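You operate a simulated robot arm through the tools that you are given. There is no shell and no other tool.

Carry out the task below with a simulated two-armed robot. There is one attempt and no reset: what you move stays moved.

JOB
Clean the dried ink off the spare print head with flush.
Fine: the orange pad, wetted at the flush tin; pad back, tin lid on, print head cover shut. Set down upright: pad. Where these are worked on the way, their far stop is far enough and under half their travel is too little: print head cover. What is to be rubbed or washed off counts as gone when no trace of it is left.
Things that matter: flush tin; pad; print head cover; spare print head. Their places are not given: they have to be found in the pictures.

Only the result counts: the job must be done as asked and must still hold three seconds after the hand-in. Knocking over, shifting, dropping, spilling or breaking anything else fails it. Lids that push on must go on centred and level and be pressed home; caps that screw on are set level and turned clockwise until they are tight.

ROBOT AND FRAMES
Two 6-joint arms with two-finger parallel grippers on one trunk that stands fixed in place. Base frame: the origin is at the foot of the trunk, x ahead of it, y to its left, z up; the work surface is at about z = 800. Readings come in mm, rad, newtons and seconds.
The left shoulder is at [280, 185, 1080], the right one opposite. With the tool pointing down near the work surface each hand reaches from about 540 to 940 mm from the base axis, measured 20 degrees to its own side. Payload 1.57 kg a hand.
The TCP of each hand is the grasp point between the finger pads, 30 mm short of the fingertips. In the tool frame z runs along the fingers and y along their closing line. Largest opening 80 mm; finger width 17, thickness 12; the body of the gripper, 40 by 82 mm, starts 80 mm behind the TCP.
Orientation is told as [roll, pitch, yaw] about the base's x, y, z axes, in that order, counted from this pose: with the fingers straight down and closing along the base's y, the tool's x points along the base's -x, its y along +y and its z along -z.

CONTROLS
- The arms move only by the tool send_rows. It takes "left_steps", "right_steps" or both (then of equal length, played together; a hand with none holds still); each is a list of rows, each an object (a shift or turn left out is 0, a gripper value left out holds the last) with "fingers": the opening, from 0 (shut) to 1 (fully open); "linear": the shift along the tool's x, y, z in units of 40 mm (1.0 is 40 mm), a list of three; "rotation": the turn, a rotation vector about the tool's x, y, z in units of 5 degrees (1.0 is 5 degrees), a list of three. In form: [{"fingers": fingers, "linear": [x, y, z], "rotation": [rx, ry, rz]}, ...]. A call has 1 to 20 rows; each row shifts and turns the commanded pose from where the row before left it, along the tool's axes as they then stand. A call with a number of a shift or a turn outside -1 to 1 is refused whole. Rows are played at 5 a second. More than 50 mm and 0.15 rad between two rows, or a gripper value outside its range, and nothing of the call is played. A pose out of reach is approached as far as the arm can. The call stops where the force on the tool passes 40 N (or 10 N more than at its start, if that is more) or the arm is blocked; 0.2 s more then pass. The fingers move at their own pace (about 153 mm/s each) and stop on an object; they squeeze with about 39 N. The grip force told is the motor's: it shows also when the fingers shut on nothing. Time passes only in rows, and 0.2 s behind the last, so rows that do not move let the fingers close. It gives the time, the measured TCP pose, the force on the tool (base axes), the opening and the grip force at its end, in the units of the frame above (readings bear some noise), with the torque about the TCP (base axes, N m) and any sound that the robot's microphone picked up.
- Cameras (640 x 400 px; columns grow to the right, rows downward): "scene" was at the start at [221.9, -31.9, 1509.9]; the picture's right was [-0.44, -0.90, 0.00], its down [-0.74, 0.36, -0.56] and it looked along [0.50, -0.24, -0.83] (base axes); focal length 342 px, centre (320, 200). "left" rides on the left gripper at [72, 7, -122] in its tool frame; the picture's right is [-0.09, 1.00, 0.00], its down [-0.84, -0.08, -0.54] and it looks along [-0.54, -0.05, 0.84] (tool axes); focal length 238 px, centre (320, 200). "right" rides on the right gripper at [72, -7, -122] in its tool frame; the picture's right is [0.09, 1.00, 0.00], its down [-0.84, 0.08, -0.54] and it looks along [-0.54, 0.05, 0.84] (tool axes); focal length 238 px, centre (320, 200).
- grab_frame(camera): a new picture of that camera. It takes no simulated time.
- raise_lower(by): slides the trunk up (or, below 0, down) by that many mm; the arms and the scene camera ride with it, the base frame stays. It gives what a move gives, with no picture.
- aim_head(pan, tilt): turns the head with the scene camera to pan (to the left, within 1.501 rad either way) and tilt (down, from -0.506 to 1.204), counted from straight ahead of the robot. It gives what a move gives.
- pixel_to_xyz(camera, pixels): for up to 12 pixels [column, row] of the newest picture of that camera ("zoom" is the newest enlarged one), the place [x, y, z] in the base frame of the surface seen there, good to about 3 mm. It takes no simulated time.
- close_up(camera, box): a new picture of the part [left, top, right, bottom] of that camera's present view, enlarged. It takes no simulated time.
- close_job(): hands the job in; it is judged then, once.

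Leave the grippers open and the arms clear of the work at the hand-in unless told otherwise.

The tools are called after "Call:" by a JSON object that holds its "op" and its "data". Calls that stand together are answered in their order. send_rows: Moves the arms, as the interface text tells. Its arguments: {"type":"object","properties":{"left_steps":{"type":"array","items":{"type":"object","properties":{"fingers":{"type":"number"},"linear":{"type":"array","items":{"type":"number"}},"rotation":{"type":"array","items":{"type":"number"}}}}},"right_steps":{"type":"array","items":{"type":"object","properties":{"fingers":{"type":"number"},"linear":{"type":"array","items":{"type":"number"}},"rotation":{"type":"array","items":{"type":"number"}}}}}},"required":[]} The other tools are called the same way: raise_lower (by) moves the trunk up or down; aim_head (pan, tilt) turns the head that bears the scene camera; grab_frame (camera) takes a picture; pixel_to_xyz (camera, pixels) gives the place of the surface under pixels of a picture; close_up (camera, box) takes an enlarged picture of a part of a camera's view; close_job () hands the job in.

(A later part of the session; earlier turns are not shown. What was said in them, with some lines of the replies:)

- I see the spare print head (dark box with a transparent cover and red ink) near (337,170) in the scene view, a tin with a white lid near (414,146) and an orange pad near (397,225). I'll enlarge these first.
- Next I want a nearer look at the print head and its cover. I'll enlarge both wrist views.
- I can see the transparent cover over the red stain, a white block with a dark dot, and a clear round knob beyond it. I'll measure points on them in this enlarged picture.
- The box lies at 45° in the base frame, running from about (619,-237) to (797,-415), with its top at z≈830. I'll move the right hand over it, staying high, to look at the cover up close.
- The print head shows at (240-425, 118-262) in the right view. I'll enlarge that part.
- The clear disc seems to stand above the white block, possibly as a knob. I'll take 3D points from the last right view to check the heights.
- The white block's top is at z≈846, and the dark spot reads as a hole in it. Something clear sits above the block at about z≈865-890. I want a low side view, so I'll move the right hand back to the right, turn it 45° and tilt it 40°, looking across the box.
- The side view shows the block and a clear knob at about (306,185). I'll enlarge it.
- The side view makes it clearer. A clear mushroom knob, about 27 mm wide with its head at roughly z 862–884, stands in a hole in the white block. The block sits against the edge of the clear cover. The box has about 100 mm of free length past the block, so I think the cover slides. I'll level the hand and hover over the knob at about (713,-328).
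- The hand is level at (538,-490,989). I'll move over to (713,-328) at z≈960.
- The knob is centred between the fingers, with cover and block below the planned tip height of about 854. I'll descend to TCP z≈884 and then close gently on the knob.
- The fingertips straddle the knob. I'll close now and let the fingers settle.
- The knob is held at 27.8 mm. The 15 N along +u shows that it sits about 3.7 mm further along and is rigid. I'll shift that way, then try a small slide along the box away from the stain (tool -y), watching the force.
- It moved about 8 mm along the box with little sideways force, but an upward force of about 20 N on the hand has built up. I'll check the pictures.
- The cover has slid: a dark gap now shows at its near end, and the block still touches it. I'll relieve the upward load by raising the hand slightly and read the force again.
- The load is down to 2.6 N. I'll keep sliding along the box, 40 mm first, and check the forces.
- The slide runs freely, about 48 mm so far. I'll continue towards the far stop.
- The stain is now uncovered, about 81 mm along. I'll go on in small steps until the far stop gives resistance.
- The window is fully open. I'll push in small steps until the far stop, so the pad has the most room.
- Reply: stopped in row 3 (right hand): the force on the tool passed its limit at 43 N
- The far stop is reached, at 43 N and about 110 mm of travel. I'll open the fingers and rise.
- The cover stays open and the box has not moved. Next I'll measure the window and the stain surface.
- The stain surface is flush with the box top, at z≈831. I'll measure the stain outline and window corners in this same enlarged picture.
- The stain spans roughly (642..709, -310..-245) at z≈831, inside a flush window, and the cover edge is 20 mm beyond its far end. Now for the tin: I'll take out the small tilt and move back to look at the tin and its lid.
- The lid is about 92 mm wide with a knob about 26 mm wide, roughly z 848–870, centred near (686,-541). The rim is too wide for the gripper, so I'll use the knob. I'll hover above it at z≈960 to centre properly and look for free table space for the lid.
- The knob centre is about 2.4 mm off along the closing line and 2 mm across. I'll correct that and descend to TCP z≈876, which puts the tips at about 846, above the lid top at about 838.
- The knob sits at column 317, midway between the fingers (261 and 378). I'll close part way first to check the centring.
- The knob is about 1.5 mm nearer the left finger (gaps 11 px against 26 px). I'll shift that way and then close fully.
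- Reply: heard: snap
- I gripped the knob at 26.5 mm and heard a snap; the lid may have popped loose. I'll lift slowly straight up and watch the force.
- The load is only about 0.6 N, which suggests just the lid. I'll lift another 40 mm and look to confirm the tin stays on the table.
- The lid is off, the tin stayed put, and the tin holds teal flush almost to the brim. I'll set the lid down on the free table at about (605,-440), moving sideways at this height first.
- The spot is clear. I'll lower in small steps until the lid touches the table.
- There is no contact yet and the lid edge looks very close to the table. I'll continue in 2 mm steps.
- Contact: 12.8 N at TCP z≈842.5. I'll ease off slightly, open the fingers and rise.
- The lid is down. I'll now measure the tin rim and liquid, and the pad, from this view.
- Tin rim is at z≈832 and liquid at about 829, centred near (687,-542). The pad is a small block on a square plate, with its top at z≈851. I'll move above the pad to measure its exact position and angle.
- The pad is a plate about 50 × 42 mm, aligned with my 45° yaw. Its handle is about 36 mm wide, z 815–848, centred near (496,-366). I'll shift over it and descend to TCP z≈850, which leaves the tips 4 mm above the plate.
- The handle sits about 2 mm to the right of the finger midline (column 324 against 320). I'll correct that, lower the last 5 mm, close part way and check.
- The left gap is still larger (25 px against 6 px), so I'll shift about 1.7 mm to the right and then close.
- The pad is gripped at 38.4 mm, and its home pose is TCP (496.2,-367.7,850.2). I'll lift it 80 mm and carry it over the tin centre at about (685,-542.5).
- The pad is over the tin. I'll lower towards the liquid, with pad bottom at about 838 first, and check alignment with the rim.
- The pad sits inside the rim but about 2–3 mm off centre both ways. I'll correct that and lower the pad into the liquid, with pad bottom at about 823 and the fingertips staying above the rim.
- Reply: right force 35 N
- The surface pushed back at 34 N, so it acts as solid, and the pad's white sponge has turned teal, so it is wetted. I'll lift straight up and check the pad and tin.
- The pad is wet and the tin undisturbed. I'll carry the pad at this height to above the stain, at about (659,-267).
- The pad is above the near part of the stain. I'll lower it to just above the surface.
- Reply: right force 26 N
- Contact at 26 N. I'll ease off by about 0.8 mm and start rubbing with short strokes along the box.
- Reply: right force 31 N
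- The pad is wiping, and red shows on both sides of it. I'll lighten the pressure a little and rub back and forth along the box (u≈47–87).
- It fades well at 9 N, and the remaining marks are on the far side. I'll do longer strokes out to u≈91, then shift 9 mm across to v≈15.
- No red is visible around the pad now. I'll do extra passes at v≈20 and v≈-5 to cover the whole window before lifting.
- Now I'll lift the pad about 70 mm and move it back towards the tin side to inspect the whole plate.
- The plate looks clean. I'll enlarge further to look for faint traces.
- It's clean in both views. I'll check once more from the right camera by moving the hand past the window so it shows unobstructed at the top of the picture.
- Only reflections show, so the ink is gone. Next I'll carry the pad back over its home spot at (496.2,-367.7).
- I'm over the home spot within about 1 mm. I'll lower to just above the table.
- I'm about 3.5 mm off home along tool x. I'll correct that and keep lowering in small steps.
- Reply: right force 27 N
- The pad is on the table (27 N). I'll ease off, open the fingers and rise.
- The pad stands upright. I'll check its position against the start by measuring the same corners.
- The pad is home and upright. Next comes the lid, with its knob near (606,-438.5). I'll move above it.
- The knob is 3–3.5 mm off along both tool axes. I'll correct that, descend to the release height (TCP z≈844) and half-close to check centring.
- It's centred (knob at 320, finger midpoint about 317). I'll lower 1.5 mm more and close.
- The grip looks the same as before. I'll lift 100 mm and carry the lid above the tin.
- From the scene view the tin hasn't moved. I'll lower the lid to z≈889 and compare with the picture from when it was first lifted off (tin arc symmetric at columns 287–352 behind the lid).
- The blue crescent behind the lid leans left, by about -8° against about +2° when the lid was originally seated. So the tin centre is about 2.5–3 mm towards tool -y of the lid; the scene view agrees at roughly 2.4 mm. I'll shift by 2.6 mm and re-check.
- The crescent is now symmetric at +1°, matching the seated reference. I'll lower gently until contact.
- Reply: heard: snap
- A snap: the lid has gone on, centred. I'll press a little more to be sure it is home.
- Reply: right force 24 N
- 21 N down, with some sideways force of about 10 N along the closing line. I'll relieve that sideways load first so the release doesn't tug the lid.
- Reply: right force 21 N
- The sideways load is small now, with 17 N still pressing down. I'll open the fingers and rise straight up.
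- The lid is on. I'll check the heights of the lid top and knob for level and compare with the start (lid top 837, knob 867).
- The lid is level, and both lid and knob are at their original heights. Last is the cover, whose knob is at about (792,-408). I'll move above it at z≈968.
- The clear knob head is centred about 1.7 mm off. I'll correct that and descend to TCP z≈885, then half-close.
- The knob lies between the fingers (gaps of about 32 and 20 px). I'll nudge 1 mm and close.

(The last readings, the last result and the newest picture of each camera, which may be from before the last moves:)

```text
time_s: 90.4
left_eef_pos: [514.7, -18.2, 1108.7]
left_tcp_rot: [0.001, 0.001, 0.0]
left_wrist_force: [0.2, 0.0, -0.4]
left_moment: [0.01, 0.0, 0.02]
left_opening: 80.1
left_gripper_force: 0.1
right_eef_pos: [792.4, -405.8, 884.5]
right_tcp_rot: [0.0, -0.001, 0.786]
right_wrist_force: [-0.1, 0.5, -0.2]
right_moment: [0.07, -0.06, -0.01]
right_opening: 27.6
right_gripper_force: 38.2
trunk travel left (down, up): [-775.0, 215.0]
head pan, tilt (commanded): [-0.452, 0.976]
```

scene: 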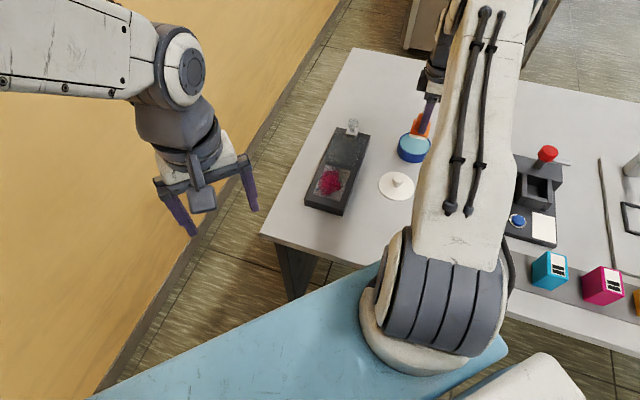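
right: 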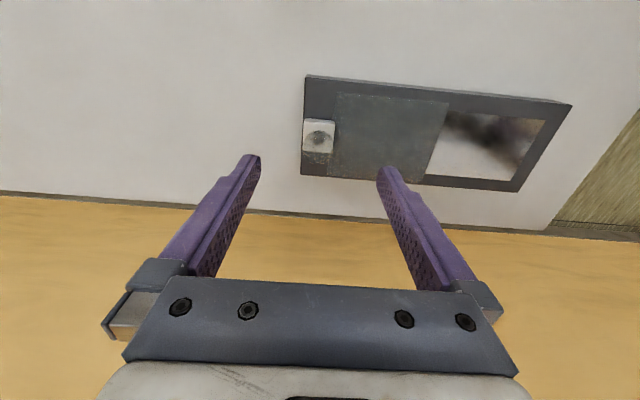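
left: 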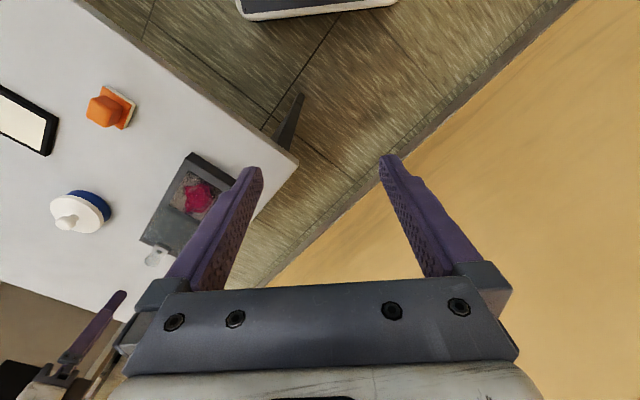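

Gripped with almost no load. I'll slide the cover back towards shut (tool +y) in steps, checking forces.

Call:
{"op": "send_rows", "data": {"right_steps": [{"linear": [0, 0.15, 0]}, {"linear": [0, 0.2, 0]}, {"linear": [0, 0.2, 0]}, {"linear": [0, 0.2, 0]}, {"linear": [0, 0.2, 0]}, {"linear": [0, 0.2, 0]}, {"linear": [0, 0, 0]}]}}

```text
time_s: 92.0
left_eef_pos: [515.0, -17.9, 1109.7]
left_tcp_rot: [-0.001, 0.0, 0.0]
left_wrist_force: [-0.2, 0.9, 0.0]
left_moment: [0.01, 0.03, -0.03]
left_opening: 80.0
left_gripper_force: 0.0
right_eef_pos: [760.6, -373.3, 885.2]
right_tcp_rot: [0.0, 0.0, 0.786]
right_wrist_force: [5.0, 2.7, -2.6]
right_moment: [0.07, -0.19, -0.03]
right_opening: 27.5
right_gripper_force: 37.5
trunk travel left (down, up): [-775.0, 215.0]
head pan, tilt (commanded): [-0.452, 0.976]
```

Call:
{"op": "send_rows", "data": {"right_steps": [{"linear": [0, 0.2, 0]}, {"linear": [0, 0.2, 0]}, {"linear": [0, 0.2, 0]}, {"linear": [0, 0.2, 0]}, {"linear": [0, 0.2, 0]}, {"linear": [0, 0, 0]}]}}

```text
time_s: 93.4
left_eef_pos: [513.9, -18.5, 1109.1]
left_tcp_rot: [-0.002, 0.001, -0.001]
left_wrist_force: [0.0, -0.2, 0.0]
left_moment: [-0.01, -0.01, 0.01]
left_opening: 79.7
left_gripper_force: 0.2
right_eef_pos: [731.5, -345.5, 885.7]
right_tcp_rot: [0.0, 0.0, 0.788]
right_wrist_force: [10.8, 8.8, -8.5]
right_moment: [0.41, -0.73, 0.03]
right_opening: 27.2
right_gripper_force: 38.3
trunk travel left (down, up): [-775.0, 215.0]
head pan, tilt (commanded): [-0.452, 0.976]
```

A sideways load of about 14 N across the slide has built up. I'll relieve it by shifting about 1.2 mm that way.

Call:
{"op": "send_rows", "data": {"right_steps": [{"linear": [-0.03, 0, -0.015]}, {"linear": [0, 0, 0]}]}}

```text
time_s: 94.0
left_eef_pos: [514.0, -18.9, 1108.9]
left_tcp_rot: [0.0, -0.001, 0.001]
left_wrist_force: [0.1, -0.6, -0.2]
left_moment: [0.0, -0.03, 0.0]
left_opening: 79.9
left_gripper_force: 0.0
right_eef_pos: [731.7, -343.7, 885.7]
right_tcp_rot: [0.001, 0.003, 0.785]
right_wrist_force: [8.9, 6.5, -13.7]
right_moment: [0.33, -0.68, -0.01]
right_opening: 27.8
right_gripper_force: 37.9
trunk travel left (down, up): [-775.0, 215.0]
head pan, tilt (commanded): [-0.452, 0.976]
```

Call:
{"op": "send_rows", "data": {"right_steps": [{"linear": [-0.05, 0, 0.02]}, {"linear": [0, 0, 0]}]}}

```text
time_s: 94.6
left_eef_pos: [514.8, -18.6, 1109.3]
left_tcp_rot: [0.0, -0.001, -0.001]
left_wrist_force: [0.1, -0.4, -0.3]
left_moment: [0.01, -0.02, 0.02]
left_opening: 80.3
left_gripper_force: 0.2
right_eef_pos: [731.4, -344.8, 885.3]
right_tcp_rot: [0.002, 0.001, 0.786]
right_wrist_force: [-1.9, -4.3, -2.3]
right_moment: [-0.16, 0.14, 0.01]
right_opening: 27.4
right_gripper_force: 37.6
trunk travel left (down, up): [-775.0, 215.0]
head pan, tilt (commanded): [-0.452, 0.976]
```

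The loads are small again, with about 22 mm to go. I'll continue.

Call:
{"op": "send_rows", "data": {"right_steps": [{"linear": [-0.004, 0.2, 0]}, {"linear": [-0.004, 0.2, 0]}, {"linear": [0, 0, 0]}]}}

Call:
{"op": "send_rows", "data": {"right_steps": [{"linear": [0, 0.08, 0]}, {"linear": [0, 0.08, 0]}, {"linear": [0, 0, 0]}]}}

```text
time_s: 95.4
left_eef_pos: [514.0, -18.1, 1108.0]
left_tcp_rot: [-0.001, 0.0, -0.001]
left_wrist_force: [-0.3, 0.2, 0.5]
left_moment: [0.0, -0.02, 0.0]
left_opening: 79.9
left_gripper_force: 0.0
right_eef_pos: [721.1, -334.6, 885.5]
right_tcp_rot: [0.002, 0.003, 0.786]
right_wrist_force: [-9.7, -13.4, 0.0]
right_moment: [-0.6, 0.48, 0.06]
right_opening: 27.6
right_gripper_force: 38.2
trunk travel left (down, up): [-775.0, 215.0]
head pan, tilt (commanded): [-0.452, 0.976]
```

```text
time_s: 96.2
left_eef_pos: [513.8, -18.3, 1108.4]
left_tcp_rot: [0.0, -0.001, -0.002]
left_wrist_force: [-0.6, -0.8, 0.6]
left_moment: [0.01, -0.02, 0.02]
left_opening: 80.0
left_gripper_force: 0.0
right_eef_pos: [715.4, -330.0, 885.4]
right_tcp_rot: [0.004, 0.002, 0.784]
right_wrist_force: [-19.0, -20.6, 0.6]
right_moment: [-0.35, 0.15, -0.02]
right_opening: 27.7
right_gripper_force: 37.9
trunk travel left (down, up): [-775.0, 215.0]
head pan, tilt (commanded): [-0.452, 0.976]
```

Now the sideways load is the other way, at about 28 N. I'll relieve it by moving back about 4 mm across.

Call:
{"op": "send_rows", "data": {"right_steps": [{"linear": [0.05, 0, 0]}, {"linear": [0.05, 0, 0]}, {"linear": [0, 0, 0]}]}}

Call:
{"op": "close_up", "data": {"camera": "scene", "box": [280, 100, 400, 230]}}

```text
time_s: 97.0
left_eef_pos: [514.3, -18.1, 1108.8]
left_tcp_rot: [0.0, 0.001, 0.0]
left_wrist_force: [0.2, 1.0, 0.4]
left_moment: [0.01, -0.01, -0.01]
left_opening: 79.9
left_gripper_force: 0.0
right_eef_pos: [717.0, -330.2, 885.0]
right_tcp_rot: [0.0, -0.001, 0.788]
right_wrist_force: [1.1, 4.1, -7.5]
right_moment: [-0.29, 0.79, 0.15]
right_opening: 27.8
right_gripper_force: 37.8
trunk travel left (down, up): [-775.0, 215.0]
head pan, tilt (commanded): [-0.452, 0.976]
```

```text
3.08 times, centred on (340, 165) of scene
```

zoom: 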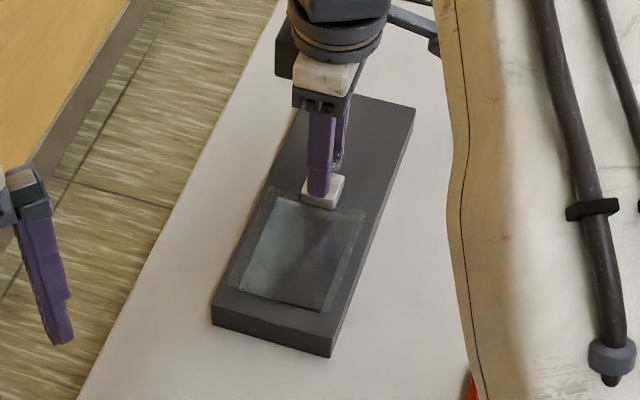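

Relieved. About 2 mm remains to the shut stop, so I'll push gently until it resists.

Call:
{"op": "send_rows", "data": {"right_steps": [{"linear": [0, 0.05, 0]}, {"linear": [0, 0, 0]}]}}

Call:
{"op": "send_rows", "data": {"right_steps": [{"linear": [0, 0.05, 0]}, {"linear": [0, 0, 0]}]}}

```text
time_s: 97.6
left_eef_pos: [513.9, -17.9, 1108.2]
left_tcp_rot: [0.0, 0.0, 0.001]
left_wrist_force: [0.4, 0.4, -0.4]
left_moment: [0.01, -0.02, -0.01]
left_opening: 80.1
left_gripper_force: 0.1
right_eef_pos: [716.1, -328.4, 885.5]
right_tcp_rot: [-0.004, -0.002, 0.785]
right_wrist_force: [9.4, 5.3, -12.1]
right_moment: [0.65, -0.83, 0.05]
right_opening: 27.6
right_gripper_force: 38.0
trunk travel left (down, up): [-775.0, 215.0]
head pan, tilt (commanded): [-0.452, 0.976]
```

```text
time_s: 98.2
left_eef_pos: [515.9, -17.7, 1107.7]
left_tcp_rot: [0.0, 0.001, 0.0]
left_wrist_force: [-0.4, 0.5, 0.2]
left_moment: [0.0, 0.0, 0.02]
left_opening: 79.8
left_gripper_force: 0.0
right_eef_pos: [715.5, -328.5, 884.3]
right_tcp_rot: [-0.004, -0.002, 0.789]
right_wrist_force: [20.0, 1.5, -10.1]
right_moment: [-0.02, -0.11, -0.07]
right_opening: 27.6
right_gripper_force: 38.0
trunk travel left (down, up): [-775.0, 215.0]
head pan, tilt (commanded): [-0.452, 0.976]
```

The shut stop is resisting, at 13 N along the slide, and the position matches the original shut position (u≈133). I'll relieve the cross load and press slightly more.

Call:
{"op": "send_rows", "data": {"right_steps": [{"linear": [-0.05, 0.02, 0.01]}, {"linear": [0, 0, 0]}]}}

```text
time_s: 98.8
left_eef_pos: [514.8, -18.5, 1107.9]
left_tcp_rot: [-0.001, 0.0, -0.001]
left_wrist_force: [-0.3, -0.6, -0.1]
left_moment: [0.01, 0.03, -0.02]
left_opening: 80.0
left_gripper_force: 0.0
right_eef_pos: [715.3, -327.1, 885.8]
right_tcp_rot: [-0.005, -0.002, 0.786]
right_wrist_force: [16.9, -14.0, -0.8]
right_moment: [-0.66, 0.47, 0.06]
right_opening: 27.4
right_gripper_force: 38.2
trunk travel left (down, up): [-775.0, 215.0]
head pan, tilt (commanded): [-0.452, 0.976]
```

Firmly at the shut stop: 22 N along the slide, about 2 N across. I'll ease the push most of the way, then open the fingers and rise.

Call:
{"op": "send_rows", "data": {"right_steps": [{"linear": [0, -0.05, 0]}, {"linear": [0, 0, 0]}]}}

Call:
{"op": "send_rows", "data": {"right_steps": [{"fingers": 0.45}, {"fingers": 0.6}, {"linear": [0, 0, -0.4]}, {"linear": [0, 0, -0.8]}, {"linear": [0, 0, -0.8], "fingers": 1.0}, {"linear": [0, 0, 0]}]}}

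Call:
{"op": "grab_frame", "data": {"camera": "right"}}

Call:
{"op": "close_up", "data": {"camera": "scene", "box": [295, 120, 375, 220]}}

```text
time_s: 99.4
left_eef_pos: [514.8, -18.9, 1108.4]
left_tcp_rot: [0.0, 0.001, -0.002]
left_wrist_force: [0.8, -0.1, -0.2]
left_moment: [-0.01, -0.01, 0.01]
left_opening: 79.7
left_gripper_force: 0.0
right_eef_pos: [715.5, -328.4, 885.0]
right_tcp_rot: [-0.001, -0.003, 0.785]
right_wrist_force: [8.7, -14.7, 8.7]
right_moment: [0.19, -0.48, -0.14]
right_opening: 27.5
right_gripper_force: 37.9
trunk travel left (down, up): [-775.0, 215.0]
head pan, tilt (commanded): [-0.452, 0.976]
```

```text
time_s: 100.8
left_eef_pos: [514.3, -18.7, 1109.2]
left_tcp_rot: [-0.001, 0.0, 0.001]
left_wrist_force: [0.0, -0.4, -0.5]
left_moment: [0.01, 0.0, -0.02]
left_opening: 80.0
left_gripper_force: 0.0
right_eef_pos: [716.1, -328.0, 964.1]
right_tcp_rot: [0.001, 0.0, 0.786]
right_wrist_force: [-0.3, 0.0, 1.0]
right_moment: [-0.01, -0.01, 0.0]
right_opening: 79.9
right_gripper_force: 0.1
trunk travel left (down, up): [-775.0, 215.0]
head pan, tilt (commanded): [-0.452, 0.976]
```

```text
taken
```

right: 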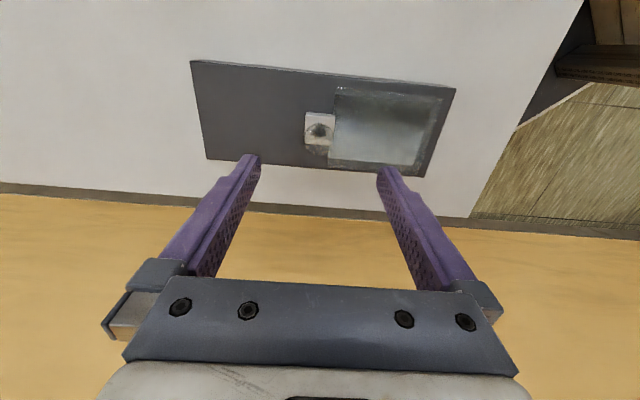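

```text
4.00 times, centred on (335, 170) of scene
```

zoom: 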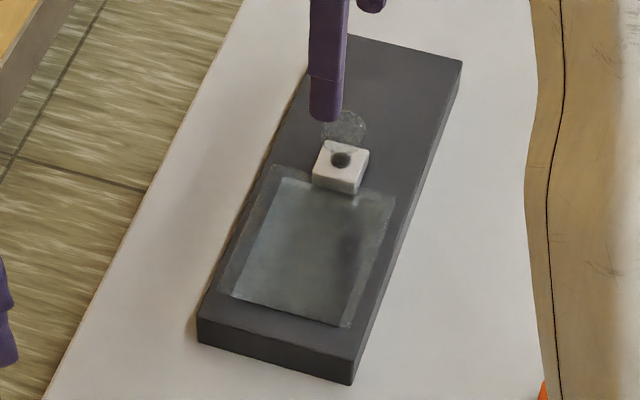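

The white block and cover are back in exactly their original picture positions, so the cover is shut. I'll raise the right arm and retract it clear of the work.

Call:
{"op": "send_rows", "data": {"right_steps": [{"linear": [0, 0, -0.9]}, {"linear": [0, 0, -0.9]}, {"linear": [0, 0, -0.9]}, {"linear": [0.9, 0.14, 0]}, {"linear": [0.9, 0.14, 0]}, {"linear": [0.9, 0.14, 0]}, {"linear": [0.9, 0.14, 0]}, {"linear": [0.9, 0.14, 0]}, {"linear": [0.9, 0.14, 0]}, {"linear": [0.9, 0.14, 0]}, {"linear": [0.9, 0.14, 0]}, {"linear": [0, 0, 0]}]}}

Call:
{"op": "grab_frame", "data": {"camera": "scene"}}

Call:
{"op": "grab_frame", "data": {"camera": "right"}}

Call:
{"op": "close_up", "data": {"camera": "scene", "box": [280, 100, 460, 250]}}

Call:
{"op": "close_up", "data": {"camera": "left", "box": [0, 70, 260, 270]}}

```text
time_s: 103.4
left_eef_pos: [514.1, -17.8, 1108.9]
left_tcp_rot: [0.0, 0.0, 0.001]
left_wrist_force: [0.2, 0.1, -0.7]
left_moment: [0.01, -0.03, -0.03]
left_opening: 80.0
left_gripper_force: 0.1
right_eef_pos: [480.7, -500.6, 1072.5]
right_tcp_rot: [-0.001, 0.001, 0.788]
right_wrist_force: [-0.8, 0.1, -0.4]
right_moment: [-0.01, 0.04, -0.02]
right_opening: 80.1
right_gripper_force: 0.1
trunk travel left (down, up): [-775.0, 215.0]
head pan, tilt (commanded): [-0.452, 0.976]
```

```text
taken
```

scene: 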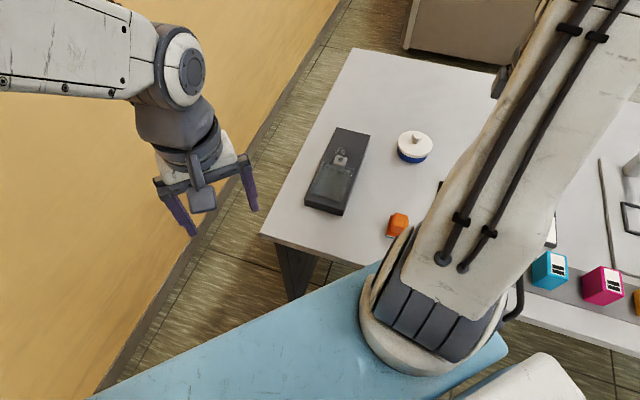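

```text
taken
```

right: 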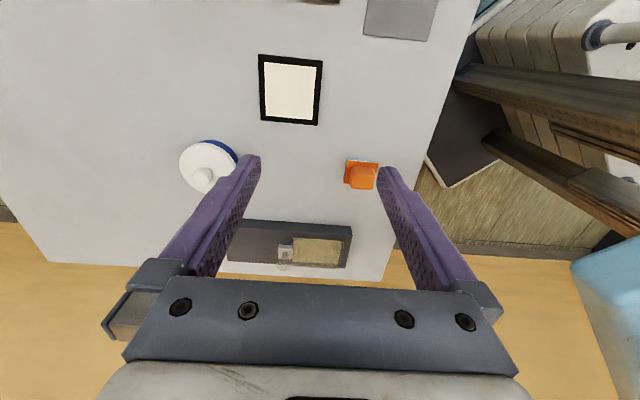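

```text
2.67 times, centred on (370, 175) of scene
```

zoom: 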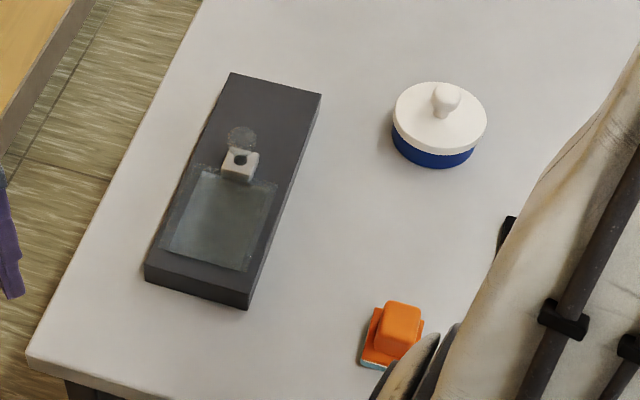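

```text
2.00 times, centred on (130, 170) of left
```

zoom: 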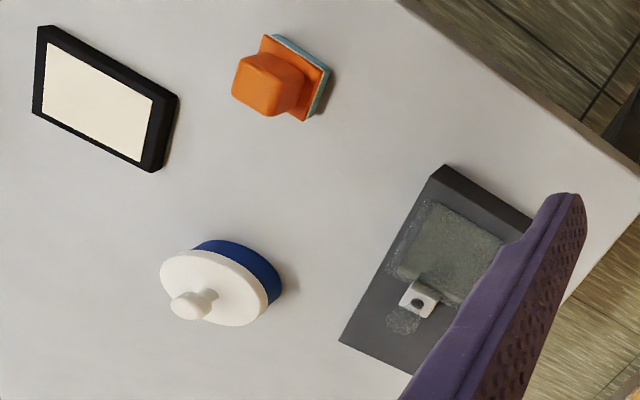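

Both views match the starting arrangement, without the ink. I'll take one last close look at the lid seating and the cover before handing in.

Call:
{"op": "close_up", "data": {"camera": "scene", "box": [375, 115, 455, 175]}}

Call:
{"op": "close_up", "data": {"camera": "scene", "box": [295, 120, 375, 220]}}

```text
6.67 times, centred on (415, 145) of scene
```

zoom: 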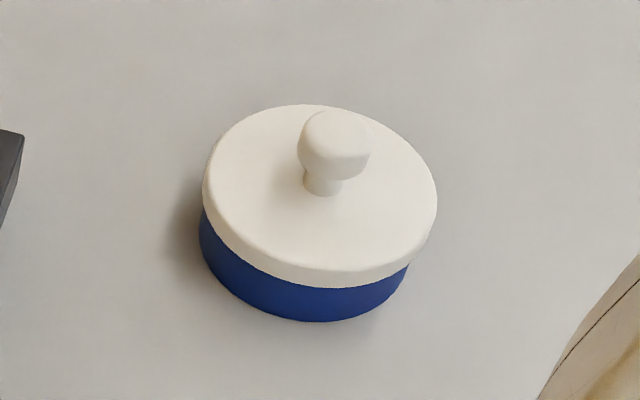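

```text
4.00 times, centred on (335, 170) of scene
```

zoom: 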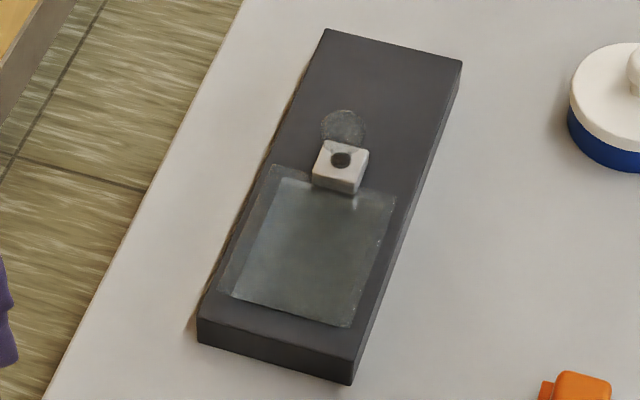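

The lid sits level and centred as at the start, and the cover is shut over a clean plate. The pad is upright at its home spot, and both grippers are open and clear. I'm handing in the job.

Call:
{"op": "close_job", "data": {}}

```text
The job is handed in.
```

The dried ink is off the spare print head, and I've handed the job in. I don't have the judging result. The last close-ups, taken before I slid the cover shut, showed no trace of ink on the plate, only reflections.

- **Pad:** I wetted it at the flush tin and rubbed the whole window with it. It is now back upright within about 2 mm of where it started. The sponge underneath is teal from the flush.
- **Tin lid:** It is back on, centred and level. It snapped into place, and I pressed it down with about 20 N. It also snapped when I first gripped it, apparently popping loose before I lifted it.
- **Print head cover:** I slid it to its far stop to uncover the stain, then back to its shut stop. It sits where it was at the start.
- **Everything else:** As far as the pictures show, neither the print head nor the tin moved. Both grippers are open and the right arm is pulled back clear of the work.
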